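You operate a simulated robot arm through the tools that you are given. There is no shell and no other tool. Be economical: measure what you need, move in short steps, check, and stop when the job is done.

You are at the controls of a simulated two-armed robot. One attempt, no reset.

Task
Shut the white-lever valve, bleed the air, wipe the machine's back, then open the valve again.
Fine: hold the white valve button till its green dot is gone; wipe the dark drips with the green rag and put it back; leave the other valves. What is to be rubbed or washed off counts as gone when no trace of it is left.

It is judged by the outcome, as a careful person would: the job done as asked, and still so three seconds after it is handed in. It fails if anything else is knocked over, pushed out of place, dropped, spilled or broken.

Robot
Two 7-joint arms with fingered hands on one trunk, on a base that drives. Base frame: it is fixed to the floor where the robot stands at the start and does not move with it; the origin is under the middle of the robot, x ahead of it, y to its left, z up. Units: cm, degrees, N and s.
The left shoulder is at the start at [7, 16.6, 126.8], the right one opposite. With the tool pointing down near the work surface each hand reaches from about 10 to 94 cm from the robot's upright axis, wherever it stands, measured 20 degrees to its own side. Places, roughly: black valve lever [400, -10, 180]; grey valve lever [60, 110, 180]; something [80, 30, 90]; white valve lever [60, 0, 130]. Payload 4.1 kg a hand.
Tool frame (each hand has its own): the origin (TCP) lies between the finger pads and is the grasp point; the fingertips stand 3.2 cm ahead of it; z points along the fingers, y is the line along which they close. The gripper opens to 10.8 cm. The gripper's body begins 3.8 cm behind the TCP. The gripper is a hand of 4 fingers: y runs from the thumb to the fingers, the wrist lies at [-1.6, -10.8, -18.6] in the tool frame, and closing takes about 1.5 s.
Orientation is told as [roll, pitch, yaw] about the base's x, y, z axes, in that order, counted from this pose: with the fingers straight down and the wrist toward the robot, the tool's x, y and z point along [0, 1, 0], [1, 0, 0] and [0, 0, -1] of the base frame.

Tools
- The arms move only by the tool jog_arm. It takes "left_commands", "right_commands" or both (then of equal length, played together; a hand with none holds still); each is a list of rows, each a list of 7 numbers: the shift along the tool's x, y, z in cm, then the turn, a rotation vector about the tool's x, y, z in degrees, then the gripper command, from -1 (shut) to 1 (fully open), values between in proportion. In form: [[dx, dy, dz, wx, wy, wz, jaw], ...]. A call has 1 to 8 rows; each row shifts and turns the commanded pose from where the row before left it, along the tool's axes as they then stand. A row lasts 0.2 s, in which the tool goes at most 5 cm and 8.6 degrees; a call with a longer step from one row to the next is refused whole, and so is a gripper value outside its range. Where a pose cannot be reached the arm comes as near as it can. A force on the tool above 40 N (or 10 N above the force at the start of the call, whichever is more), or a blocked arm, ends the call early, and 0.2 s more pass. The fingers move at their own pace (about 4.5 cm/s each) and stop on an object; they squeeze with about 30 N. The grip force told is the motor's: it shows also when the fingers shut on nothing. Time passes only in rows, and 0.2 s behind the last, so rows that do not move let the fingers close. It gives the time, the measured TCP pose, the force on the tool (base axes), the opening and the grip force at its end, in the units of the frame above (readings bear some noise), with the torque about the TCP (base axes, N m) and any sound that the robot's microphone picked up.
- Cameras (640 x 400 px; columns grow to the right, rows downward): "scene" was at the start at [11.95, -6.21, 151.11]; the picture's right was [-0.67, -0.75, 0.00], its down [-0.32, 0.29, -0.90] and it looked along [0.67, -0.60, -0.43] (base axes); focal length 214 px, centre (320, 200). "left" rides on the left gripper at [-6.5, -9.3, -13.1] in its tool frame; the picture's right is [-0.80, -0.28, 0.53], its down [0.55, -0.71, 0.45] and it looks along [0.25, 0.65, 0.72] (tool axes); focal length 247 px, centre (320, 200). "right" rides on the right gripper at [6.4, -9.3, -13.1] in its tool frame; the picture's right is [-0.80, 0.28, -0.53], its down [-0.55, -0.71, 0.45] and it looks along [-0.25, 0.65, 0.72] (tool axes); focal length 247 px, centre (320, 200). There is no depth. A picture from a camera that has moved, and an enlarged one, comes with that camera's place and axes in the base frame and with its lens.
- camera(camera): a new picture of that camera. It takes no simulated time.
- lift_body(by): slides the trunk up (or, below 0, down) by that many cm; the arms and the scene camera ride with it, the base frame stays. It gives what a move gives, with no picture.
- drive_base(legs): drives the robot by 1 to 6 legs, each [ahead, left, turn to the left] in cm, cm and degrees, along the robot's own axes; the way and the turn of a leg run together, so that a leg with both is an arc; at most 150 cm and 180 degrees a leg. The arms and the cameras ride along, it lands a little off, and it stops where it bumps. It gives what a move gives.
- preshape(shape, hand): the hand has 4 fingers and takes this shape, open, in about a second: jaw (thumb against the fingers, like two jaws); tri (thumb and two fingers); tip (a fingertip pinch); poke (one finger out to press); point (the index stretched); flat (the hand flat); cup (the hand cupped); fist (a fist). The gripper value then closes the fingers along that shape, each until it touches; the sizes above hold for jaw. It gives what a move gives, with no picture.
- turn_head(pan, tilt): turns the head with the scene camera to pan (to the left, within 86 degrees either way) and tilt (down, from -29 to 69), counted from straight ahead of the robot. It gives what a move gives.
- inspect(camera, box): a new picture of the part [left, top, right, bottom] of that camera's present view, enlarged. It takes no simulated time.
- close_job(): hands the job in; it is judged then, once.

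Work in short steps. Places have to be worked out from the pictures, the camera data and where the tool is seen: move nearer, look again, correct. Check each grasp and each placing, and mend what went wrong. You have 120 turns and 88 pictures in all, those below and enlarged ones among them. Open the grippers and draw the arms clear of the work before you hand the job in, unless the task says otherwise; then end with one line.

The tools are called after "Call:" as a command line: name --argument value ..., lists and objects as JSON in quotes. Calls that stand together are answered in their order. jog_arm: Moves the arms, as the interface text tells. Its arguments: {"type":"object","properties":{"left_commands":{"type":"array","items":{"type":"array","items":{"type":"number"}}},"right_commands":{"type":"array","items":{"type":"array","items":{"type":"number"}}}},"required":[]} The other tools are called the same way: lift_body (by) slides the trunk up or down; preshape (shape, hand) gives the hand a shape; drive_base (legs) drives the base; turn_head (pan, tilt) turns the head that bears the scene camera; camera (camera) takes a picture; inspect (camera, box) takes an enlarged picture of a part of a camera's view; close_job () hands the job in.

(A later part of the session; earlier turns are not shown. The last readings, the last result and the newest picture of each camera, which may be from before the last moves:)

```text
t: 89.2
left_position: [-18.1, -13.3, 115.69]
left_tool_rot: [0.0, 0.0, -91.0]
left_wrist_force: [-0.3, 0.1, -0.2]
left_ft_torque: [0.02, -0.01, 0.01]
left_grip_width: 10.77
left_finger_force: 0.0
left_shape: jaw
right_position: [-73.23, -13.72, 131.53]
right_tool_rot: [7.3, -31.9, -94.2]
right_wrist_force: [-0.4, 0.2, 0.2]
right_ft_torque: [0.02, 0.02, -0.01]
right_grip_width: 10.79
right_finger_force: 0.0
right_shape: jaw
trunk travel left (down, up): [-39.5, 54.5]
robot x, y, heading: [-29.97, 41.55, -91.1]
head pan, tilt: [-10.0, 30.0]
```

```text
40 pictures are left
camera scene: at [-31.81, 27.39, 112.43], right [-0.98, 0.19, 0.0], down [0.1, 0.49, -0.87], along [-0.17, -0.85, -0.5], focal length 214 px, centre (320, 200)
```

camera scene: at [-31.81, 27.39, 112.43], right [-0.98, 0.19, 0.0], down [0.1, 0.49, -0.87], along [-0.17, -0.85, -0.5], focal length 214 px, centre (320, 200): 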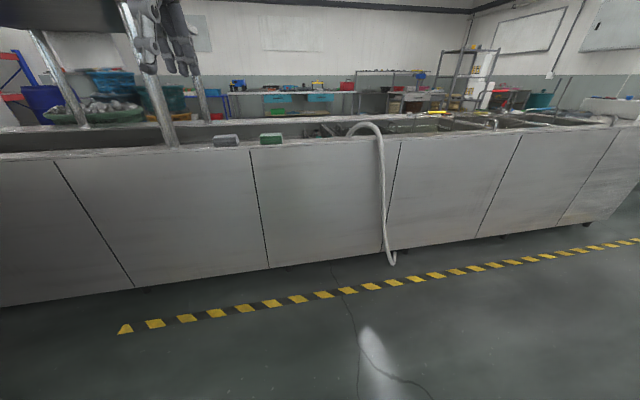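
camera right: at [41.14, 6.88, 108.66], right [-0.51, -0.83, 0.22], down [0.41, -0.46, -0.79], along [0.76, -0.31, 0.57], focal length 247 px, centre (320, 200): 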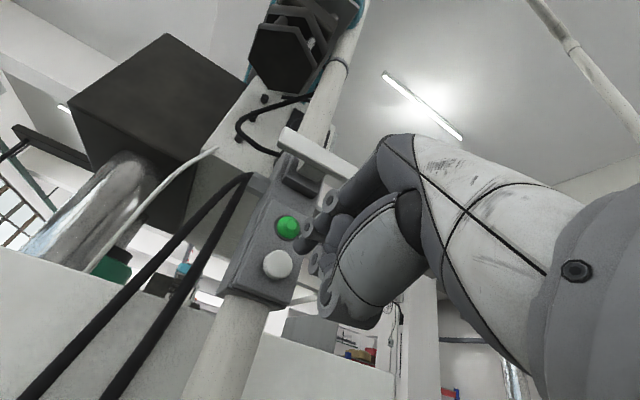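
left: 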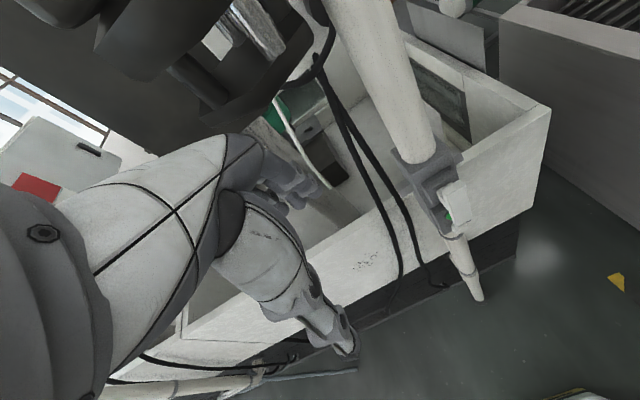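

The rag is at about [-29.3, -74.5, 87.5]. I'll raise the trunk, drive nearer, and look again.

Call:
lift_body --by 28

Call:
drive_base --legs '[[0, 20, 1], [42, 0, 0]]'

Call:
jog_arm --right_commands '[[0, 0, 0, 8, 0, 0, 1], [0, 0, 0, 8, 0, 0, 1], [0, 0, 0, 8, 0, 0, 1], [0, 0, 0, 8, 0, 0, 1]]'

Call:
camera --camera "scene"

```text
t: 92.0
left_position: [-17.93, -13.23, 143.69]
left_tool_rot: [0.1, 0.1, -91.0]
left_wrist_force: [-0.3, 0.6, 0.9]
left_ft_torque: [-0.01, 0.0, 0.01]
left_grip_width: 10.76
left_finger_force: 0.0
left_shape: jaw
right_position: [-73.23, -13.77, 159.54]
right_tool_rot: [7.3, -32.0, -94.1]
right_wrist_force: [-0.3, 0.0, 0.2]
right_ft_torque: [-0.02, -0.02, 0.01]
right_grip_width: 10.77
right_finger_force: 0.0
right_shape: jaw
trunk travel left (down, up): [-67.5, 26.5]
robot x, y, heading: [-30.03, 41.24, -91.2]
head pan, tilt: [-10.0, 30.0]
```

```text
t: 95.8
left_position: [2.15, -55.71, 143.74]
left_tool_rot: [0.0, 0.0, -90.4]
left_wrist_force: [0.0, -0.5, 0.3]
left_ft_torque: [-0.05, -0.01, -0.01]
left_grip_width: 10.76
left_finger_force: 0.1
left_shape: jaw
right_position: [-52.94, -57.0, 159.58]
right_tool_rot: [7.2, -32.1, -93.4]
right_wrist_force: [-0.5, 0.1, -0.7]
right_ft_torque: [0.0, -0.01, 0.01]
right_grip_width: 10.77
right_finger_force: 0.0
right_shape: jaw
trunk travel left (down, up): [-67.5, 26.5]
robot x, y, heading: [-10.48, -1.38, -90.3]
head pan, tilt: [-10.0, 30.0]
```

```text
t: 96.8
left_position: [2.18, -55.71, 143.66]
left_tool_rot: [0.1, 0.0, -90.2]
left_wrist_force: [-0.8, 0.0, 0.3]
left_ft_torque: [0.02, -0.01, 0.0]
left_grip_width: 10.78
left_finger_force: 0.1
left_shape: jaw
right_position: [-52.39, -53.83, 157.28]
right_tool_rot: [6.4, -22.3, -91.4]
right_wrist_force: [0.1, -0.1, 0.5]
right_ft_torque: [0.01, 0.01, 0.02]
right_grip_width: 10.77
right_finger_force: 0.0
right_shape: jaw
right hand out of reach, approached as far as the arm can: row 1, 2, 3, 4
trunk travel left (down, up): [-67.5, 26.5]
robot x, y, heading: [-10.52, -1.01, -90.5]
head pan, tilt: [-10.0, 30.0]
```

```text
39 pictures are left
camera scene: at [-12.16, -15.35, 140.42], right [-0.98, 0.18, 0.0], down [0.09, 0.49, -0.87], along [-0.15, -0.85, -0.5], focal length 214 px, centre (320, 200)
```

scene: 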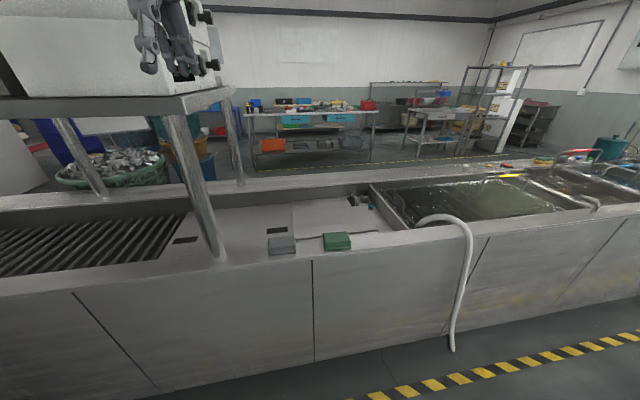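

The estimate agrees. I'll bring the right hand down and over while tilting the fingers to vertical.

Call:
jog_arm --right_commands '[[2, -1.6, 4, 0, 0, 0, 1], [2, -1.6, 4, 0, 0, 0, 1], [2, -1.6, 4, 0, 0, 0, 1], [2, -1.6, 4, 0, 0, 0, 1], [2, -1.6, 4, 0, 0, 0, 1], [0, 0, 0, 7, 0, 0, 1], [0, 0, 0, 7, 0, 0, 1], [0, 0, 0, 7, 0, 0, 1]]'

```text
t: 98.6
left_position: [2.35, -55.91, 143.59]
left_tool_rot: [-0.1, 0.1, -90.3]
left_wrist_force: [-0.5, 0.9, -0.5]
left_ft_torque: [-0.02, 0.02, 0.01]
left_grip_width: 10.8
left_finger_force: 0.2
left_shape: jaw
right_position: [-40.12, -54.01, 137.03]
right_tool_rot: [5.9, -1.3, -89.0]
right_wrist_force: [0.2, -0.4, -0.6]
right_ft_torque: [0.0, 0.02, -0.04]
right_grip_width: 10.76
right_finger_force: 0.1
right_shape: jaw
trunk travel left (down, up): [-67.5, 26.5]
robot x, y, heading: [-10.59, -0.84, -90.1]
head pan, tilt: [-10.0, 30.0]
```

Now vertical. I'll move over the rag with the fingers about 20 cm above it and look with the hand camera.

Call:
jog_arm --right_commands '[[2, 3.5, 3, 0, -6, 0, 1], [2, 3.5, 3, 0, 0, 0, 1], [2, 3.5, 3, 0, 0, 0, 1], [2, 3.5, 3, 0, 0, 0, 1], [2, 3.5, 3, 0, 0, 0, 1], [0.5, 2.6, 4, 0, 0, 0, 1], [0, 0, 4, 0, 0, 0, 1], [0, 0, 4, 0, 0, 0, 1]]'

Call:
camera --camera "right"

Call:
inspect --camera "scene" --box '[240, 140, 440, 300]'

```text
refused: row 1 steps farther than a row can; nothing moved
```

```text
38 pictures are left
camera right: at [-35.25, -44.46, 150.66], right [-0.84, -0.29, 0.45], down [-0.51, 0.69, -0.52], along [-0.16, -0.67, -0.73], focal length 247 px, centre (320, 200)
```

right: 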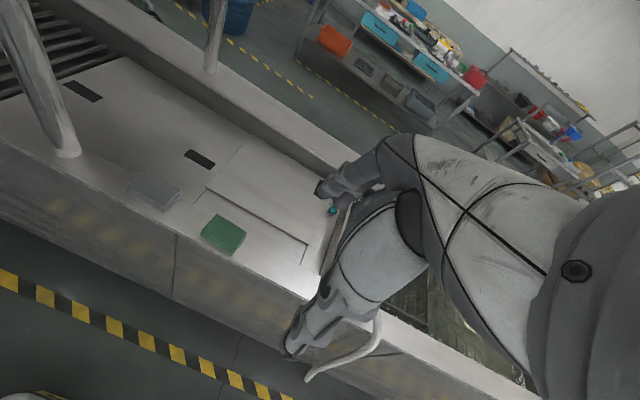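

```text
2.50 times, centred on (340, 220) of scene
camera zoom: at [-12.06, -15.46, 140.41], right [-0.98, 0.18, 0.0], down [0.09, 0.49, -0.87], along [-0.15, -0.85, -0.5], focal length 536 px, centre (270, 150)
```

zoom: 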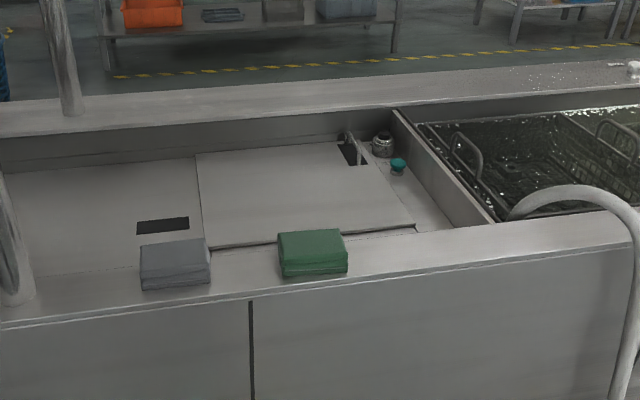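

The rag is roughly 9.6 × 8 × 3 cm, flat on the rim at about [-29.1, -74.2]. I'll redo the move in smaller steps.

Call:
jog_arm --right_commands '[[1.8, 3.2, 2.8, 0, -6, 0, 1], [1.8, 3.2, 2.8, 0, 0, 0, 1], [1.8, 3.2, 2.8, 0, 0, 0, 1], [1.8, 3.2, 2.8, 0, 0, 0, 1], [1.8, 3.2, 2.8, 0, 0, 0, 1], [1.8, 3.2, 2.8, 0, 0, 0, 1], [0, 1, 4.5, 0, 0, 0, 1], [0, 0, 4.8, 0, 0, 0, 1]]'

Call:
camera --camera "right"

```text
t: 100.4
left_position: [2.33, -55.83, 143.58]
left_tool_rot: [0.0, 0.0, -90.2]
left_wrist_force: [0.8, -0.1, 0.0]
left_ft_torque: [0.01, 0.0, -0.01]
left_grip_width: 10.77
left_finger_force: 0.0
left_shape: jaw
right_position: [-33.97, -66.9, 116.61]
right_tool_rot: [0.0, -1.6, -89.2]
right_wrist_force: [0.2, -0.5, -0.8]
right_ft_torque: [0.0, 0.0, 0.0]
right_grip_width: 10.77
right_finger_force: 0.1
right_shape: jaw
right hand out of reach, approached as far as the arm can: row 4, 5, 6
trunk travel left (down, up): [-67.5, 26.5]
robot x, y, heading: [-10.67, -1.69, -90.3]
head pan, tilt: [-10.0, 30.0]
```

```text
36 pictures are left
camera right: at [-27.7, -57.18, 129.63], right [-0.79, -0.28, 0.54], down [-0.56, 0.68, -0.47], along [-0.24, -0.67, -0.7], focal length 247 px, centre (320, 200)
```

right: 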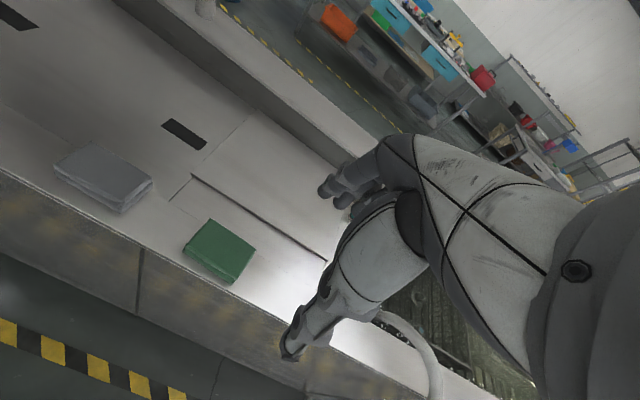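

Above and short of the rag. I'll move 5 cm left and 7.4 cm ahead, and descend 15 cm.

Call:
jog_arm --right_commands '[[0, 0, 4.5, 0, 0, 0, 1], [0, 0, 4.5, 0, 0, 0, 1], [1.2, 2, 3, 0, 0, 0, 1], [1.2, 2, 2, 0, 0, 0, 1], [1.2, 2, 0, 0, 0, 0, 1], [1.2, 1.4, 0, 0, 0, 0, 1]]'

Call:
camera --camera "right"

Call:
inspect --camera "scene" --box '[280, 160, 400, 280]'

```text
t: 101.8
left_position: [2.3, -55.86, 143.61]
left_tool_rot: [-0.2, 0.0, -90.2]
left_wrist_force: [0.3, -0.1, 0.4]
left_ft_torque: [0.02, -0.02, 0.01]
left_grip_width: 10.74
left_finger_force: 0.1
left_shape: jaw
right_position: [-35.86, -66.44, 106.69]
right_tool_rot: [0.0, -1.5, -89.0]
right_wrist_force: [-0.1, 0.0, 0.2]
right_ft_torque: [-0.01, 0.02, 0.03]
right_grip_width: 10.77
right_finger_force: 0.0
right_shape: jaw
right hand out of reach, approached as far as the arm can: row 2, 3, 4, 5, 6
trunk travel left (down, up): [-67.5, 26.5]
robot x, y, heading: [-10.67, -1.33, -90.3]
head pan, tilt: [-10.0, 30.0]
```

```text
35 pictures are left
camera right: at [-29.5, -56.87, 119.72], right [-0.79, -0.28, 0.54], down [-0.56, 0.68, -0.47], along [-0.24, -0.67, -0.7], focal length 247 px, centre (320, 200)
```

right: 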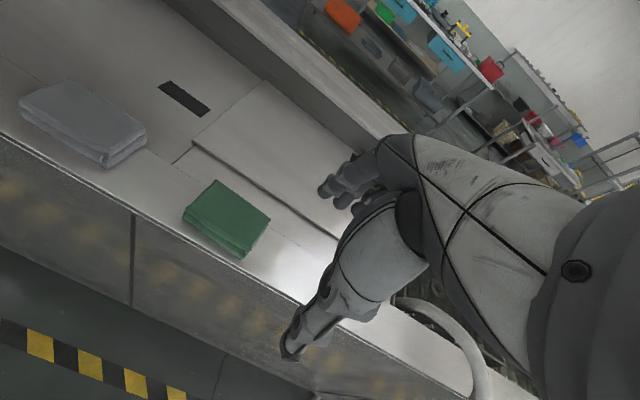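

```text
3.33 times, centred on (340, 220) of scene
camera zoom: at [-12.12, -15.37, 140.42], right [-0.98, 0.18, 0.0], down [0.09, 0.49, -0.87], along [-0.15, -0.85, -0.5], focal length 715 px, centre (253, 133)
```

zoom: 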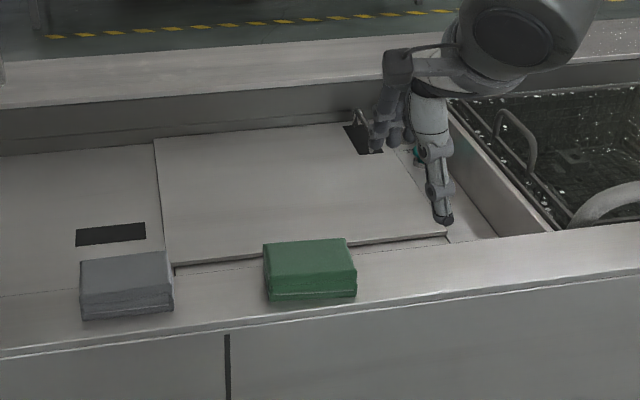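

The arm has the same sideways limit, so I'll pull the left hand back for clearance and drive the base 7 cm left and 8 cm ahead.

Call:
jog_arm --left_commands '[[0, -4, 0, 0, 0, 0, 1], [0, -4, 0, 0, 0, 0, 1], [0, -2, 0, 0, 0, 0, 1]]'

Call:
drive_base --legs '[[8, 7, 0]]'

Call:
camera --camera "right"

```text
t: 102.6
left_position: [2.19, -45.87, 143.72]
left_tool_rot: [-0.1, 0.0, -90.2]
left_wrist_force: [0.3, -0.3, 0.3]
left_ft_torque: [-0.04, -0.02, 0.0]
left_grip_width: 10.76
left_finger_force: 0.1
left_shape: jaw
right_position: [-35.79, -66.42, 106.8]
right_tool_rot: [0.1, -1.5, -89.0]
right_wrist_force: [-0.3, -0.2, 0.1]
right_ft_torque: [0.02, -0.02, 0.03]
right_grip_width: 10.76
right_finger_force: 0.1
right_shape: jaw
trunk travel left (down, up): [-67.5, 26.5]
robot x, y, heading: [-10.75, -1.42, -90.1]
head pan, tilt: [-10.0, 30.0]
```

```text
t: 103.8
left_position: [9.45, -53.95, 143.66]
left_tool_rot: [0.0, 0.0, -90.1]
left_wrist_force: [1.1, 0.4, 0.5]
left_ft_torque: [0.02, 0.03, 0.01]
left_grip_width: 10.78
left_finger_force: 0.0
left_shape: jaw
right_position: [-28.74, -74.65, 106.69]
right_tool_rot: [0.1, -1.4, -89.0]
right_wrist_force: [0.2, 0.0, -0.8]
right_ft_torque: [0.05, 0.01, 0.02]
right_grip_width: 10.78
right_finger_force: 0.0
right_shape: jaw
trunk travel left (down, up): [-67.5, 26.5]
robot x, y, heading: [-3.61, -9.51, -90.2]
head pan, tilt: [-10.0, 30.0]
```

```text
33 pictures are left
camera right: at [-22.43, -64.97, 119.73], right [-0.79, -0.28, 0.54], down [-0.56, 0.68, -0.47], along [-0.24, -0.67, -0.7], focal length 247 px, centre (320, 200)
```

right: 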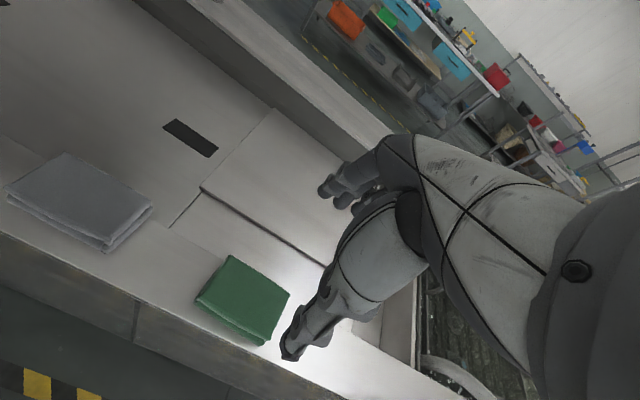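

The rag top is at about [-29.1, -74.8], 8.8 × 6 cm, and the hand is right above it. I'll descend to z≈94 first.

Call:
jog_arm --right_commands '[[-0.3, 0, 3, 0, 0, 0, 1], [0, 0, 3, 0, 0, 0, 1], [0, 0, 3, 0, 0, 0, 1], [0, 0, 3, 0, 0, 0, 1]]'

Call:
inspect --camera "scene" --box '[260, 180, 420, 300]'

```text
t: 104.8
left_position: [9.31, -53.96, 143.9]
left_tool_rot: [0.0, -0.1, -90.1]
left_wrist_force: [-0.5, 0.1, -0.7]
left_ft_torque: [0.0, 0.03, 0.0]
left_grip_width: 10.79
left_finger_force: 0.0
left_shape: jaw
right_position: [-31.9, -71.42, 97.5]
right_tool_rot: [0.0, -1.5, -89.0]
right_wrist_force: [0.8, 0.3, -0.5]
right_ft_torque: [-0.02, 0.0, -0.02]
right_grip_width: 10.79
right_finger_force: 0.0
right_shape: jaw
right hand out of reach, approached as far as the arm can: row 1, 2, 3, 4
trunk travel left (down, up): [-67.5, 26.5]
robot x, y, heading: [-4.03, -9.45, -90.3]
head pan, tilt: [-10.0, 30.0]
```

```text
3.33 times, centred on (340, 240) of scene
camera zoom: at [-5.18, -23.41, 140.43], right [-0.98, 0.18, 0.0], down [0.09, 0.49, -0.87], along [-0.15, -0.85, -0.5], focal length 715 px, centre (253, 67)
```

zoom: 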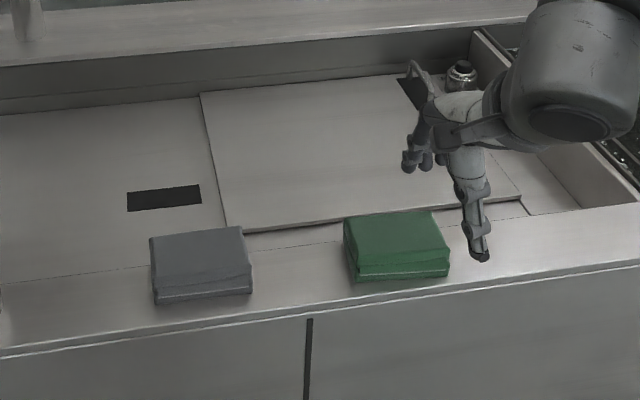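

The arm drifts when lowered, so I'll correct with the base (3 cm left, 3.3 cm ahead) and then lower the trunk.

Call:
drive_base --legs '[[3.3, 2.8, 0]]'

Call:
lift_body --by -4.5

Call:
camera --camera "right"

Call:
inspect --camera "scene" --box '[260, 180, 420, 300]'

```text
t: 105.6
left_position: [11.72, -56.98, 143.84]
left_tool_rot: [0.0, -0.2, -90.2]
left_wrist_force: [-0.5, 0.0, -0.7]
left_ft_torque: [-0.04, -0.03, 0.01]
left_grip_width: 10.79
left_finger_force: 0.0
left_shape: jaw
right_position: [-29.58, -74.43, 97.48]
right_tool_rot: [0.1, -1.7, -89.0]
right_wrist_force: [0.2, 0.0, 0.3]
right_ft_torque: [-0.05, -0.05, -0.01]
right_grip_width: 10.8
right_finger_force: 0.1
right_shape: jaw
trunk travel left (down, up): [-67.5, 26.5]
robot x, y, heading: [-0.65, -12.71, -90.1]
head pan, tilt: [-10.0, 30.0]
```

```text
t: 106.5
left_position: [12.17, -57.08, 139.27]
left_tool_rot: [-0.1, 0.0, -90.2]
left_wrist_force: [0.0, -0.4, -0.4]
left_ft_torque: [0.0, -0.02, 0.03]
left_grip_width: 10.77
left_finger_force: 0.0
left_shape: jaw
right_position: [-29.24, -74.65, 93.06]
right_tool_rot: [0.0, -1.4, -89.1]
right_wrist_force: [0.5, 0.3, -0.2]
right_ft_torque: [-0.04, 0.03, -0.02]
right_grip_width: 10.76
right_finger_force: 0.1
right_shape: jaw
trunk travel left (down, up): [-63.0, 31.0]
robot x, y, heading: [-0.76, -12.97, -90.3]
head pan, tilt: [-10.0, 30.0]
```

```text
31 pictures are left
camera right: at [-22.98, -65.02, 106.03], right [-0.79, -0.28, 0.54], down [-0.56, 0.68, -0.47], along [-0.24, -0.67, -0.7], focal length 247 px, centre (320, 200)
```

right: 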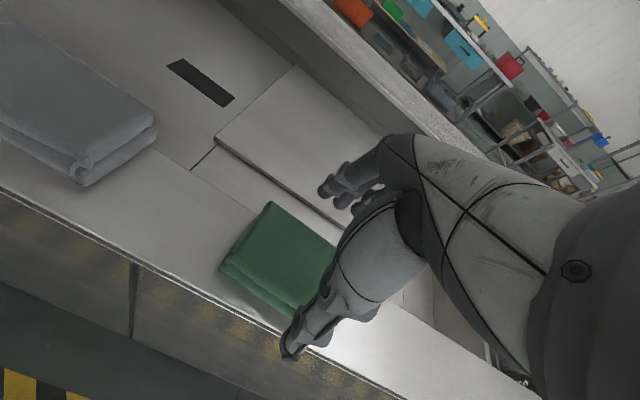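

```text
3.33 times, centred on (340, 240) of scene
camera zoom: at [-2.35, -26.65, 135.93], right [-0.98, 0.18, 0.0], down [0.09, 0.49, -0.87], along [-0.15, -0.85, -0.5], focal length 715 px, centre (253, 67)
```

zoom: 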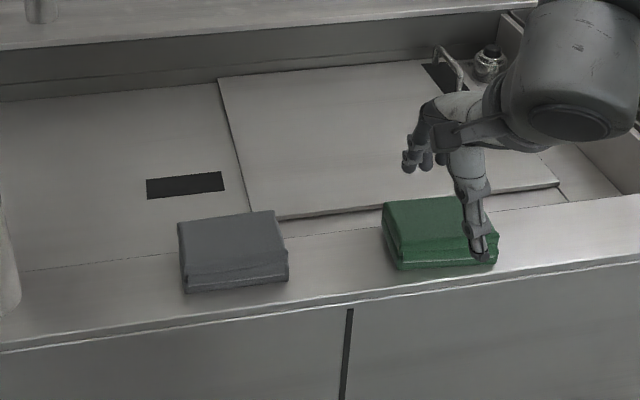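

The fingers straddle the rag in y. I'll lower the trunk 2.5 cm, then continue gently feeling for the rim.

Call:
lift_body --by -2.5

Call:
inspect --camera "scene" --box '[320, 210, 400, 270]'

```text
t: 107.2
left_position: [12.05, -57.18, 136.91]
left_tool_rot: [0.0, 0.0, -90.1]
left_wrist_force: [0.4, 0.9, 0.2]
left_ft_torque: [0.0, -0.01, -0.04]
left_grip_width: 10.77
left_finger_force: 0.2
left_shape: jaw
right_position: [-29.33, -74.75, 90.44]
right_tool_rot: [0.1, -1.6, -89.0]
right_wrist_force: [-0.4, -0.5, 0.6]
right_ft_torque: [0.01, 0.02, 0.03]
right_grip_width: 10.78
right_finger_force: 0.0
right_shape: jaw
trunk travel left (down, up): [-60.5, 33.5]
robot x, y, heading: [-0.8, -12.77, -90.0]
head pan, tilt: [-10.0, 30.0]
```

```text
6.67 times, centred on (360, 240) of scene
camera zoom: at [-2.36, -26.65, 133.43], right [-0.98, 0.18, 0.0], down [0.09, 0.49, -0.87], along [-0.15, -0.85, -0.5], focal length 1430 px, centre (53, -67)
```

zoom: 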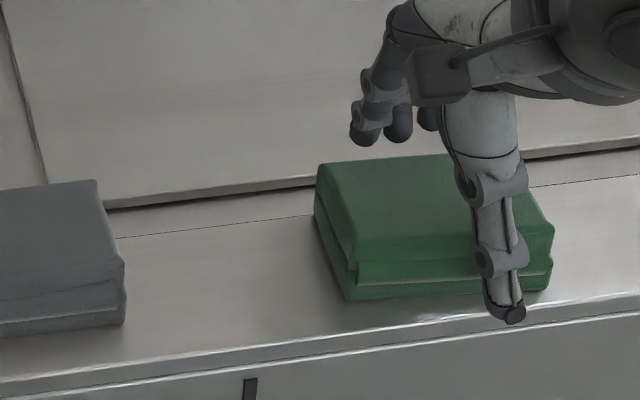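

The rim is at about z=85.6 and the tips are at 87.2. I'll lower 0.9 cm more and close.

Call:
lift_body --by -0.9

Call:
jog_arm --right_commands '[[0, 0, 0, 0, 0, 0, 0.5], [0, 0, 0, 0, 0, 0, 0.2], [0, 0, 0, 0, 0, 0, 0], [0, 0, 0, 0, 0, 0, -0.2], [0, 0, 0, 0, 0, 0, -0.4], [0, 0, 0, 0, 0, 0, -0.4], [0, 0, 0, 0, 0, 0, -0.4], [0, 0, 0, 0, 0, 0, -0.4]]'

Call:
inspect --camera "scene" --box '[320, 210, 400, 270]'

```text
t: 107.8
left_position: [11.99, -57.34, 135.93]
left_tool_rot: [0.0, 0.0, -90.2]
left_wrist_force: [0.3, 1.1, -0.1]
left_ft_torque: [0.0, 0.01, 0.0]
left_grip_width: 10.77
left_finger_force: 0.1
left_shape: jaw
right_position: [-29.22, -74.63, 89.53]
right_tool_rot: [0.0, -1.6, -89.1]
right_wrist_force: [1.5, 0.3, -0.7]
right_ft_torque: [0.0, 0.01, 0.02]
right_grip_width: 10.79
right_finger_force: 0.1
right_shape: jaw
trunk travel left (down, up): [-59.6, 34.4]
robot x, y, heading: [-0.9, -12.72, -90.1]
head pan, tilt: [-10.0, 30.0]
```

```text
t: 109.6
left_position: [12.23, -57.12, 135.85]
left_tool_rot: [0.0, 0.1, -90.2]
left_wrist_force: [0.9, -0.6, 0.4]
left_ft_torque: [0.03, -0.01, 0.01]
left_grip_width: 10.76
left_finger_force: 0.1
left_shape: jaw
right_position: [-29.09, -74.64, 89.54]
right_tool_rot: [0.1, -1.5, -89.0]
right_wrist_force: [-0.3, 0.5, -0.1]
right_ft_torque: [0.0, 0.01, 0.0]
right_grip_width: 6.01
right_finger_force: 30.4
right_shape: jaw
trunk travel left (down, up): [-59.6, 34.4]
robot x, y, heading: [-0.72, -12.73, -90.2]
head pan, tilt: [-10.0, 30.0]
```

```text
6.67 times, centred on (360, 240) of scene
camera zoom: at [-2.36, -26.72, 132.52], right [-0.98, 0.18, 0.0], down [0.09, 0.49, -0.87], along [-0.15, -0.85, -0.5], focal length 1430 px, centre (53, -67)
```

zoom: 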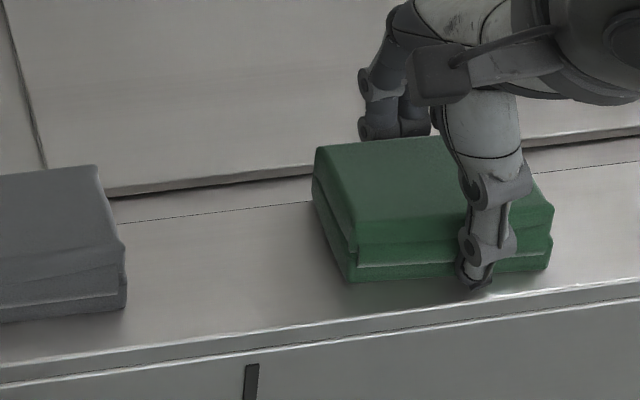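

The rag is held at 6.0 cm. I'll lift it with the trunk and confirm it comes along.

Call:
lift_body --by 18

Call:
camera --camera "right"

```text
t: 111.6
left_position: [12.12, -57.31, 153.78]
left_tool_rot: [0.0, 0.0, -90.2]
left_wrist_force: [-0.5, -1.2, 1.2]
left_ft_torque: [0.02, -0.01, -0.03]
left_grip_width: 10.76
left_finger_force: 0.0
left_shape: jaw
right_position: [-29.24, -74.77, 107.58]
right_tool_rot: [0.0, -1.5, -88.9]
right_wrist_force: [0.7, 0.5, -0.1]
right_ft_torque: [0.0, -0.02, 0.0]
right_grip_width: 6.02
right_finger_force: 29.5
right_shape: jaw
trunk travel left (down, up): [-77.6, 16.4]
robot x, y, heading: [-0.74, -12.56, -90.2]
head pan, tilt: [-10.0, 30.0]
```

```text
27 pictures are left
camera right: at [-22.99, -65.09, 120.58], right [-0.79, -0.28, 0.54], down [-0.56, 0.68, -0.47], along [-0.24, -0.67, -0.7], focal length 247 px, centre (320, 200)
```

right: 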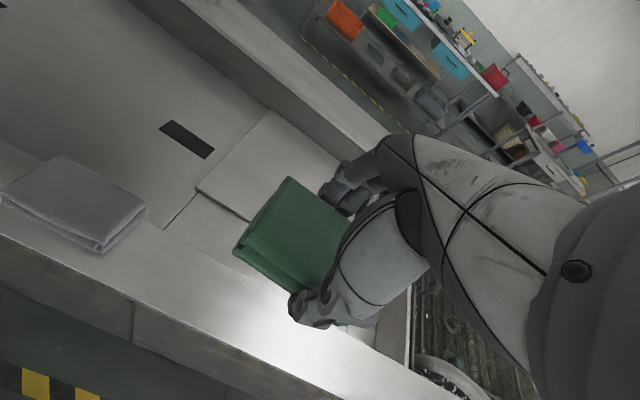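

The rag is firmly held. I'll back away from the rim and turn to face the machine.

Call:
drive_base --legs '[[-75, -10, 0], [0, 0, 90]]'

Call:
turn_head --pan -20 --tilt 30

Call:
camera --camera "scene"

```text
t: 119.5
left_position: [34.32, 74.44, 153.83]
left_tool_rot: [0.1, 0.0, -0.8]
left_wrist_force: [-1.0, 0.0, 0.4]
left_ft_torque: [0.03, -0.05, 0.03]
left_grip_width: 10.8
left_finger_force: 0.0
left_shape: jaw
right_position: [51.42, 32.87, 107.49]
right_tool_rot: [0.1, -1.5, 0.4]
right_wrist_force: [-0.7, 0.5, -1.7]
right_ft_torque: [-0.01, 0.01, 0.0]
right_grip_width: 5.97
right_finger_force: 30.1
right_shape: jaw
trunk travel left (down, up): [-77.6, 16.4]
robot x, y, heading: [-9.84, 62.22, -0.6]
head pan, tilt: [-10.0, 30.0]
```

```text
t: 120.2
left_position: [34.36, 74.43, 153.89]
left_tool_rot: [0.0, -0.1, -0.9]
left_wrist_force: [-0.4, -0.6, 0.8]
left_ft_torque: [-0.02, 0.01, 0.01]
left_grip_width: 10.75
left_finger_force: 0.0
left_shape: jaw
right_position: [51.37, 32.93, 107.54]
right_tool_rot: [0.0, -1.5, 0.3]
right_wrist_force: [1.2, 0.3, -1.3]
right_ft_torque: [0.0, 0.0, 0.01]
right_grip_width: 5.94
right_finger_force: 30.3
right_shape: jaw
trunk travel left (down, up): [-77.6, 16.4]
robot x, y, heading: [-10.16, 62.16, -1.0]
head pan, tilt: [-20.0, 30.0]
```

```text
26 pictures are left
camera scene: at [3.23, 58.64, 150.52], right [-0.35, -0.94, 0.0], down [-0.47, 0.18, -0.87], along [0.81, -0.31, -0.5], focal length 214 px, centre (320, 200)
```

scene: 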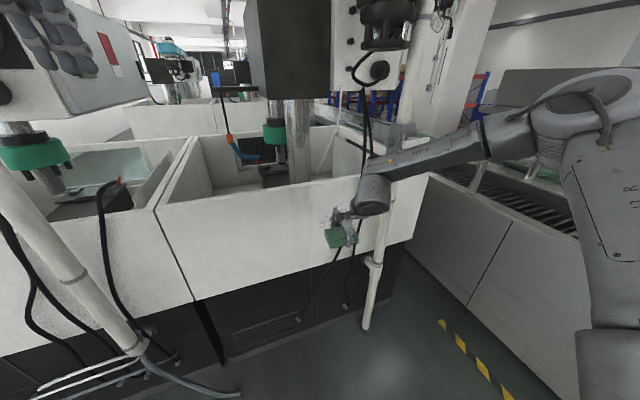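

I'll raise the arm 40 cm relative to the trunk to the comfortable height, then rotate the hand forward.

Call:
jog_arm --right_commands '[[-0.5, -0.5, -4.9, 0, 0, 0, -0.4], [-0.5, -0.5, -4.9, 0, 0, 0, -0.4], [-0.5, -0.5, -4.9, 0, 0, 0, -0.4], [-0.5, -0.5, -4.9, 0, 0, 0, -0.4], [-0.5, -0.5, -4.9, 0, 0, 0, -0.4], [-0.5, -0.5, -4.9, 0, 0, 0, -0.4], [-0.5, -0.5, -4.9, 0, 0, 0, -0.4], [-0.5, -0.5, -4.9, 0, 0, 0, -0.4]]'

Call:
jog_arm --right_commands '[[0, 0, 0, -8, 0, 0, -0.4], [0, 0, 0, -8, 0, 0, -0.4], [0, 0, 0, -8, 0, 0, -0.4], [0, 0, 0, -8, 0, 0, -0.4], [0, 0, 0, -8, 0, 0, -0.4], [0, 0, 0, -8, 0, 0, -0.4], [0, 0, 0, -8, 0, 0, -0.4], [0, 0, 0, -8, 0, 0, -0.4]]'

Call:
jog_arm --right_commands '[[0, 0, 0, -8, 0, 0, -0.4], [0, 0, 0, -8, 0, 0, -0.4], [0, 0, 0, -8, 0, 0, -0.4]]'

```text
t: 122.0
left_position: [34.17, 74.47, 153.92]
left_tool_rot: [-0.1, -0.1, -0.8]
left_wrist_force: [0.3, 0.3, 0.1]
left_ft_torque: [-0.01, 0.0, -0.01]
left_grip_width: 10.77
left_finger_force: 0.1
left_shape: jaw
right_position: [46.1, 28.89, 146.91]
right_tool_rot: [0.0, -1.5, 0.3]
right_wrist_force: [1.0, -0.2, -1.0]
right_ft_torque: [-0.01, 0.0, 0.01]
right_grip_width: 5.94
right_finger_force: 30.0
right_shape: jaw
trunk travel left (down, up): [-77.6, 16.4]
robot x, y, heading: [-10.69, 62.02, -0.9]
head pan, tilt: [-20.0, 30.0]
```

```text
t: 123.8
left_position: [34.25, 74.29, 153.84]
left_tool_rot: [-0.1, 0.0, -0.9]
left_wrist_force: [0.0, 0.2, 0.3]
left_ft_torque: [-0.01, 0.03, 0.0]
left_grip_width: 10.77
left_finger_force: 0.1
left_shape: jaw
right_position: [46.31, 28.9, 146.66]
right_tool_rot: [0.1, -65.6, 0.5]
right_wrist_force: [0.8, 0.4, -0.1]
right_ft_torque: [0.0, 0.02, 0.01]
right_grip_width: 5.96
right_finger_force: 30.0
right_shape: jaw
trunk travel left (down, up): [-77.6, 16.4]
robot x, y, heading: [-10.07, 62.26, -0.8]
head pan, tilt: [-20.0, 30.0]
```

```text
t: 124.6
left_position: [34.23, 74.51, 153.93]
left_tool_rot: [-0.1, 0.0, -0.8]
left_wrist_force: [0.6, 0.8, 0.7]
left_ft_torque: [0.01, 0.0, 0.03]
left_grip_width: 10.75
left_finger_force: 0.1
left_shape: jaw
right_position: [45.98, 29.01, 147.46]
right_tool_rot: [-0.2, -71.4, 1.4]
right_wrist_force: [0.4, 1.2, 0.6]
right_ft_torque: [0.03, 0.01, -0.03]
right_grip_width: 5.88
right_finger_force: 30.0
right_shape: jaw
right hand out of reach, approached as far as the arm can: row 1, 2, 3
trunk travel left (down, up): [-77.6, 16.4]
robot x, y, heading: [-10.0, 62.44, -0.7]
head pan, tilt: [-20.0, 30.0]
```

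Orientation stopped at 71°. I'll raise and move right a little, then finish the rotation.

Call:
jog_arm --right_commands '[[-2, 3, 1.5, 0, 0, 0, -0.4], [-2, 3, 1.5, 0, 0, 0, -0.4], [-1, 2, 1.5, -6, 0, 0, -0.4], [0, 0, 0, -6, 0, 0, -0.4], [0, 0, 0, -6, 0, 0, -0.4]]'

```text
t: 125.8
left_position: [34.32, 74.48, 153.81]
left_tool_rot: [0.0, 0.0, -0.8]
left_wrist_force: [-0.4, -0.1, 0.3]
left_ft_torque: [0.02, 0.06, -0.01]
left_grip_width: 10.75
left_finger_force: 0.1
left_shape: jaw
right_position: [51.57, 26.3, 152.4]
right_tool_rot: [-2.1, -72.3, 4.6]
right_wrist_force: [-0.6, 0.3, -0.5]
right_ft_torque: [-0.03, 0.02, 0.02]
right_grip_width: 5.91
right_finger_force: 30.5
right_shape: jaw
right hand out of reach, approached as far as the arm can: row 3, 4, 5
trunk travel left (down, up): [-77.6, 16.4]
robot x, y, heading: [-10.34, 61.68, -0.7]
head pan, tilt: [-20.0, 30.0]
```

I'll pull the hand back about 8 cm to the spot where this pose worked at the start.

Call:
jog_arm --right_commands '[[0, -1, -4, 0, 0, 0, -0.4], [0, -1, -4, 0, 0, 0, -0.4], [0, 0, 0, -6, 0, 0, -0.4], [0, 0, 0, -6, 0, 0, -0.4], [0, 0, 0, -6, 0, 0, -0.4]]'

```text
t: 127.0
left_position: [34.78, 73.96, 153.81]
left_tool_rot: [0.1, 0.1, -0.9]
left_wrist_force: [0.5, -0.1, -0.5]
left_ft_torque: [0.02, 0.04, -0.01]
left_grip_width: 10.79
left_finger_force: 0.0
left_shape: jaw
right_position: [43.5, 25.43, 152.93]
right_tool_rot: [-105.8, -89.4, 108.3]
right_wrist_force: [0.7, -0.1, -0.4]
right_ft_torque: [0.0, 0.0, 0.04]
right_grip_width: 5.92
right_finger_force: 29.2
right_shape: jaw
trunk travel left (down, up): [-77.6, 16.4]
robot x, y, heading: [-10.01, 62.13, -0.8]
head pan, tilt: [-20.0, 30.0]
```

The hand now points fully forward. I'll lower the trunk 60 cm to bring the rag to drip height.

Call:
lift_body --by -60

Call:
drive_base --legs '[[22, 0, 0]]'

Call:
turn_head --pan -25 --tilt 0

Call:
camera --camera "scene"

```text
refused: -60 is not a number from -40 to 40
```

```text
t: 128.7
left_position: [56.23, 73.97, 153.84]
left_tool_rot: [0.0, -0.1, -1.0]
left_wrist_force: [-0.4, -0.2, -0.6]
left_ft_torque: [-0.03, -0.02, -0.03]
left_grip_width: 10.77
left_finger_force: 0.1
left_shape: jaw
right_position: [64.96, 25.38, 153.16]
right_tool_rot: [-116.8, -89.2, 119.0]
right_wrist_force: [0.1, 0.8, -0.4]
right_ft_torque: [-0.04, 0.01, -0.02]
right_grip_width: 5.94
right_finger_force: 30.1
right_shape: jaw
trunk travel left (down, up): [-77.6, 16.4]
robot x, y, heading: [11.69, 61.65, -0.9]
head pan, tilt: [-20.0, 30.0]
```

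```text
t: 129.7
left_position: [56.33, 73.95, 153.88]
left_tool_rot: [0.0, 0.1, -1.0]
left_wrist_force: [0.3, 0.2, -1.1]
left_ft_torque: [-0.01, -0.01, 0.0]
left_grip_width: 10.78
left_finger_force: 0.1
left_shape: jaw
right_position: [65.18, 25.34, 153.11]
right_tool_rot: [-112.6, -89.3, 114.9]
right_wrist_force: [0.2, -0.7, -0.3]
right_ft_torque: [0.01, 0.01, 0.02]
right_grip_width: 5.91
right_finger_force: 29.7
right_shape: jaw
trunk travel left (down, up): [-77.6, 16.4]
robot x, y, heading: [11.7, 61.58, -1.0]
head pan, tilt: [-25.0, 0.0]
```

```text
25 pictures are left
camera scene: at [24.91, 57.54, 155.35], right [-0.44, -0.9, 0.0], down [0.0, 0.0, -1.0], along [0.9, -0.44, 0.0], focal length 214 px, centre (320, 200)
```

scene: 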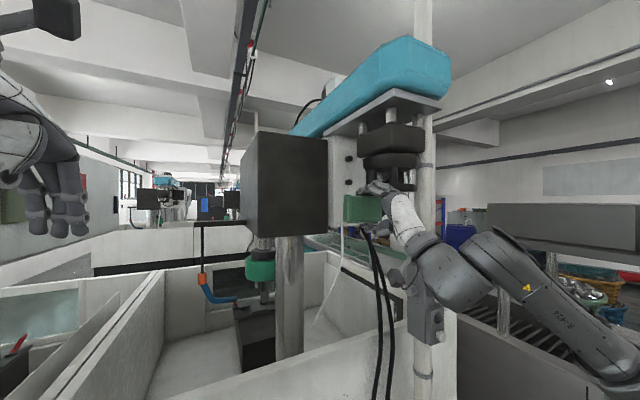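

The lift limit is 40 per call. I'll back off 8 cm for safety, lower in two moves, and look.

Call:
drive_base --legs '[[-8, 0, 1]]'

Call:
lift_body --by -40

Call:
lift_body --by -20

Call:
turn_head --pan -35 --tilt 0

Call:
camera --camera "scene"

Call:
camera --camera "right"

```text
t: 130.7
left_position: [48.55, 74.76, 153.63]
left_tool_rot: [0.1, 0.3, 0.1]
left_wrist_force: [0.8, 0.5, -0.5]
left_ft_torque: [0.02, 0.01, 0.0]
left_grip_width: 10.78
left_finger_force: 0.2
left_shape: jaw
right_position: [58.29, 26.21, 152.88]
right_tool_rot: [-97.4, -89.4, 100.8]
right_wrist_force: [0.6, -0.3, -0.2]
right_ft_torque: [-0.01, 0.03, 0.03]
right_grip_width: 5.9
right_finger_force: 30.3
right_shape: jaw
trunk travel left (down, up): [-77.6, 16.4]
robot x, y, heading: [3.32, 61.92, -0.3]
head pan, tilt: [-25.0, 0.0]
```

```text
t: 134.6
left_position: [48.19, 74.79, 113.82]
left_tool_rot: [-0.1, 0.0, -0.1]
left_wrist_force: [0.3, 0.7, 0.7]
left_ft_torque: [0.0, 0.01, 0.02]
left_grip_width: 10.76
left_finger_force: 0.0
left_shape: jaw
right_position: [57.78, 26.3, 113.1]
right_tool_rot: [-111.3, -89.3, 114.5]
right_wrist_force: [0.4, -0.3, 0.0]
right_ft_torque: [-0.02, 0.04, 0.02]
right_grip_width: 5.89
right_finger_force: 29.9
right_shape: jaw
trunk travel left (down, up): [-37.6, 56.4]
robot x, y, heading: [4.22, 62.06, 0.1]
head pan, tilt: [-25.0, 0.0]
```

```text
t: 136.7
left_position: [48.24, 74.72, 93.9]
left_tool_rot: [0.0, -0.1, -0.1]
left_wrist_force: [0.6, 0.7, 0.8]
left_ft_torque: [-0.03, -0.01, 0.02]
left_grip_width: 10.78
left_finger_force: 0.0
left_shape: jaw
right_position: [57.82, 26.37, 93.09]
right_tool_rot: [-111.5, -89.2, 114.8]
right_wrist_force: [0.3, 0.7, 0.0]
right_ft_torque: [0.01, -0.02, 0.0]
right_grip_width: 5.91
right_finger_force: 29.9
right_shape: jaw
trunk travel left (down, up): [-17.6, 76.4]
robot x, y, heading: [3.78, 61.99, -0.0]
head pan, tilt: [-25.0, 0.0]
```

```text
t: 137.4
left_position: [48.18, 74.78, 93.78]
left_tool_rot: [0.0, 0.0, 0.0]
left_wrist_force: [-0.3, -0.1, -0.5]
left_ft_torque: [0.01, 0.01, 0.0]
left_grip_width: 10.78
left_finger_force: 0.1
left_shape: jaw
right_position: [57.8, 26.29, 93.11]
right_tool_rot: [-110.9, -89.3, 114.3]
right_wrist_force: [-0.5, -0.2, -0.5]
right_ft_torque: [-0.01, 0.05, 0.0]
right_grip_width: 5.89
right_finger_force: 29.9
right_shape: jaw
trunk travel left (down, up): [-17.6, 76.4]
robot x, y, heading: [3.49, 61.56, 0.1]
head pan, tilt: [-35.0, 0.0]
```

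```text
24 pictures are left
camera scene: at [16.21, 56.48, 95.36], right [-0.57, -0.82, 0.0], down [0.0, 0.0, -1.0], along [0.82, -0.57, 0.0], focal length 214 px, centre (320, 200)
```

scene: 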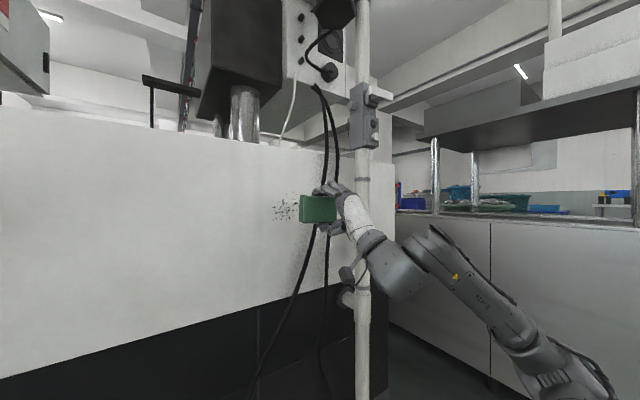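

```text
23 pictures are left
camera right: at [44.34, 31.78, 83.79], right [-0.49, -0.82, 0.29], down [0.48, -0.53, -0.7], along [0.73, -0.2, 0.66], focal length 247 px, centre (320, 200)
```

right: 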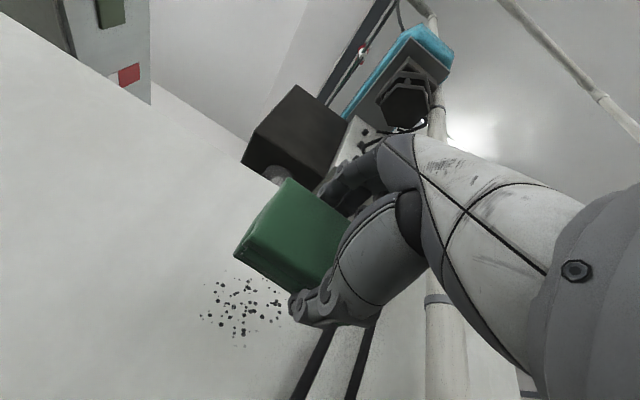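

The drips sit at about y 20–31, z 88–97 on the wall at x≈79, and the rag is centred in front. I'll drive forward 13 cm and then press gently with the arm.

Call:
drive_base --legs '[[13, 0, 0]]'

Call:
jog_arm --right_commands '[[0, 0, 1, 0, 0, 0, -0.4], [0, 0, 1, 0, 0, 0, -0.4], [0, 0, 0.7, 0, 0, 0, -0.4]]'

Call:
camera --camera "right"

```text
t: 138.7
left_position: [61.35, 74.79, 93.86]
left_tool_rot: [0.0, 0.0, 0.1]
left_wrist_force: [0.1, -0.8, -0.2]
left_ft_torque: [-0.01, -0.01, -0.01]
left_grip_width: 10.79
left_finger_force: 0.1
left_shape: jaw
right_position: [70.98, 26.46, 93.03]
right_tool_rot: [-108.2, -89.3, 111.7]
right_wrist_force: [0.6, 0.6, -0.7]
right_ft_torque: [-0.01, 0.04, 0.05]
right_grip_width: 5.91
right_finger_force: 29.8
right_shape: jaw
trunk travel left (down, up): [-17.6, 76.4]
robot x, y, heading: [16.98, 61.56, -0.1]
head pan, tilt: [-35.0, 0.0]
```

```text
t: 139.5
left_position: [61.2, 74.85, 93.88]
left_tool_rot: [-0.1, 0.1, 0.1]
left_wrist_force: [-0.7, 0.5, 0.5]
left_ft_torque: [0.01, 0.01, 0.01]
left_grip_width: 10.75
left_finger_force: 0.0
left_shape: jaw
right_position: [73.6, 26.46, 93.02]
right_tool_rot: [-110.6, -89.4, 114.1]
right_wrist_force: [-0.1, 0.1, 0.5]
right_ft_torque: [-0.02, 0.01, -0.01]
right_grip_width: 5.89
right_finger_force: 29.5
right_shape: jaw
trunk travel left (down, up): [-17.6, 76.4]
robot x, y, heading: [16.49, 62.01, 0.4]
head pan, tilt: [-35.0, 0.0]
```

```text
22 pictures are left
camera right: at [60.16, 32.0, 83.7], right [-0.49, -0.82, 0.29], down [0.48, -0.53, -0.7], along [0.73, -0.2, 0.66], focal length 247 px, centre (320, 200)
```

right: 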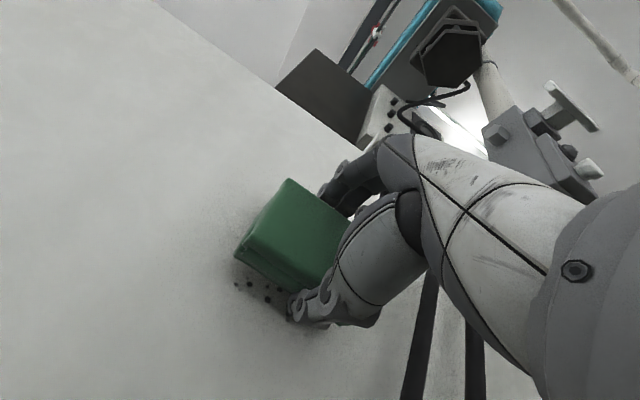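

Almost touching. I'll press on in small steps and watch the force.

Call:
jog_arm --right_commands '[[0, 0, 0.5, 0, 0, 0, -0.4], [0, 0, 0.5, 0, 0, 0, -0.4], [0, 0, 0.4, 0, 0, 0, -0.4]]'

```text
t: 140.3
left_position: [61.25, 74.78, 93.82]
left_tool_rot: [0.0, 0.0, 0.0]
left_wrist_force: [-0.7, -0.6, 0.8]
left_ft_torque: [-0.04, 0.0, 0.0]
left_grip_width: 10.76
left_finger_force: 0.1
left_shape: jaw
right_position: [74.98, 26.66, 93.22]
right_tool_rot: [-111.7, -89.2, 115.0]
right_wrist_force: [-4.2, 1.3, -1.7]
right_ft_torque: [0.02, -0.07, -0.1]
right_grip_width: 5.89
right_finger_force: 29.8
right_shape: jaw
trunk travel left (down, up): [-17.6, 76.4]
robot x, y, heading: [16.67, 62.17, 0.0]
head pan, tilt: [-35.0, 0.0]
```

Contact at 4 N. I'll press slightly harder and wipe up and down.

Call:
jog_arm --right_commands '[[0, 0, 0.4, 0, 0, 0, -0.4], [0, -1.5, 0, 0, 0, 0, -0.4], [0, -1.5, 0, 0, 0, 0, -0.4], [0, -1.5, 0, 0, 0, 0, -0.4], [0, 1.5, 0, 0, 0, 0, -0.4], [0, 1.5, 0, 0, 0, 0, -0.4], [0, 1.5, 0, 0, 0, 0, -0.4], [0, 1.5, 0, 0, 0, 0, -0.4]]'

Call:
camera --camera "right"

```text
t: 142.1
left_position: [61.02, 74.85, 93.94]
left_tool_rot: [0.0, 0.0, 0.0]
left_wrist_force: [0.3, 0.5, 0.1]
left_ft_torque: [0.02, 0.03, -0.01]
left_grip_width: 10.77
left_finger_force: 0.0
left_shape: jaw
right_position: [75.22, 26.62, 94.66]
right_tool_rot: [-118.3, -89.3, 121.6]
right_wrist_force: [-17.4, 0.5, -7.8]
right_ft_torque: [0.02, 0.26, -0.02]
right_grip_width: 5.87
right_finger_force: 29.9
right_shape: jaw
trunk travel left (down, up): [-17.6, 76.4]
robot x, y, heading: [16.77, 61.69, 0.3]
head pan, tilt: [-35.0, 0.0]
```

```text
21 pictures are left
camera right: at [61.72, 32.13, 85.35], right [-0.49, -0.82, 0.29], down [0.48, -0.53, -0.7], along [0.73, -0.2, 0.66], focal length 247 px, centre (320, 200)
```

right: 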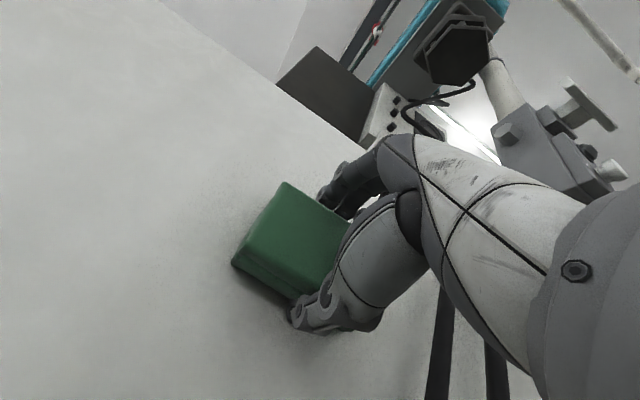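

The drips below the rag are gone. I'll continue on the left strip.

Call:
jog_arm --right_commands '[[0, 1.5, 0, 0, 0, 0, -0.4], [1.5, 0, 0, 0, 0, 0, -0.4], [1.5, 0, 0, 0, 0, 0, -0.4], [0, -1.5, 0, 0, 0, 0, -0.4], [0, -1.5, 0, 0, 0, 0, -0.4], [0, -1.5, 0, 0, 0, 0, -0.4], [0, -1.5, 0, 0, 0, 0, -0.4], [0, -1.5, 0, 0, 0, 0, -0.4]]'

Call:
jog_arm --right_commands '[[-1.5, 0, 0, 0, 0, 0, -0.4], [-1.5, 0, 0, 0, 0, 0, -0.4], [-1.5, 0, 0, 0, 0, 0, -0.4], [-1.5, 0, 0, 0, 0, 0, -0.4], [0, 1.5, 0, 0, 0, 0, -0.4], [0, 1.5, 0, 0, 0, 0, -0.4], [0, 1.5, 0, 0, 0, 0, -0.4], [0, 1.5, 0, 0, 0, 0, -0.4]]'

Call:
camera --camera "right"

Call:
inspect --camera "scene" --box '[230, 150, 350, 250]'

```text
t: 143.9
left_position: [61.09, 74.81, 93.83]
left_tool_rot: [0.0, 0.0, 0.1]
left_wrist_force: [0.4, -0.2, -1.4]
left_ft_torque: [-0.02, 0.0, 0.0]
left_grip_width: 10.77
left_finger_force: 0.0
left_shape: jaw
right_position: [75.14, 29.84, 88.7]
right_tool_rot: [-115.2, -89.3, 118.6]
right_wrist_force: [-6.3, -0.1, 3.3]
right_ft_torque: [-0.01, -0.1, -0.01]
right_grip_width: 5.95
right_finger_force: 30.0
right_shape: jaw
trunk travel left (down, up): [-17.6, 76.4]
robot x, y, heading: [16.74, 61.72, 0.2]
head pan, tilt: [-35.0, 0.0]
```

```text
t: 145.7
left_position: [61.02, 74.88, 93.83]
left_tool_rot: [0.0, -0.1, 0.1]
left_wrist_force: [-0.3, 0.1, 0.0]
left_ft_torque: [-0.05, 0.02, -0.04]
left_grip_width: 10.76
left_finger_force: 0.0
left_shape: jaw
right_position: [75.43, 23.51, 94.87]
right_tool_rot: [-125.1, -89.2, 128.5]
right_wrist_force: [-23.1, -0.2, -9.2]
right_ft_torque: [-0.02, 0.48, -0.06]
right_grip_width: 5.85
right_finger_force: 29.5
right_shape: jaw
trunk travel left (down, up): [-17.6, 76.4]
robot x, y, heading: [17.02, 61.46, 0.1]
head pan, tilt: [-35.0, 0.0]
```

```text
20 pictures are left
camera right: at [61.83, 28.95, 85.54], right [-0.49, -0.82, 0.29], down [0.48, -0.53, -0.7], along [0.73, -0.2, 0.66], focal length 247 px, centre (320, 200)
```

right: 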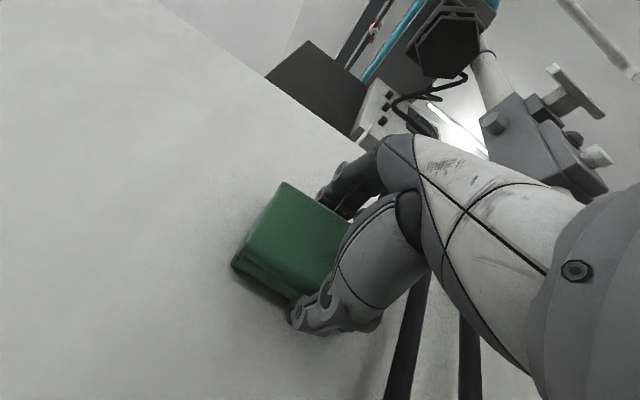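

```text
4.00 times, centred on (290, 200) of scene
camera zoom: at [29.07, 56.46, 95.39], right [-0.57, -0.82, 0.0], down [0.0, 0.0, -1.0], along [0.82, -0.57, 0.0], focal length 858 px, centre (440, 200)
```

zoom: 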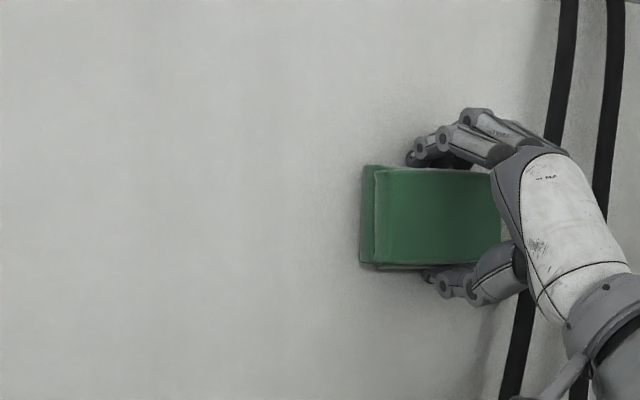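

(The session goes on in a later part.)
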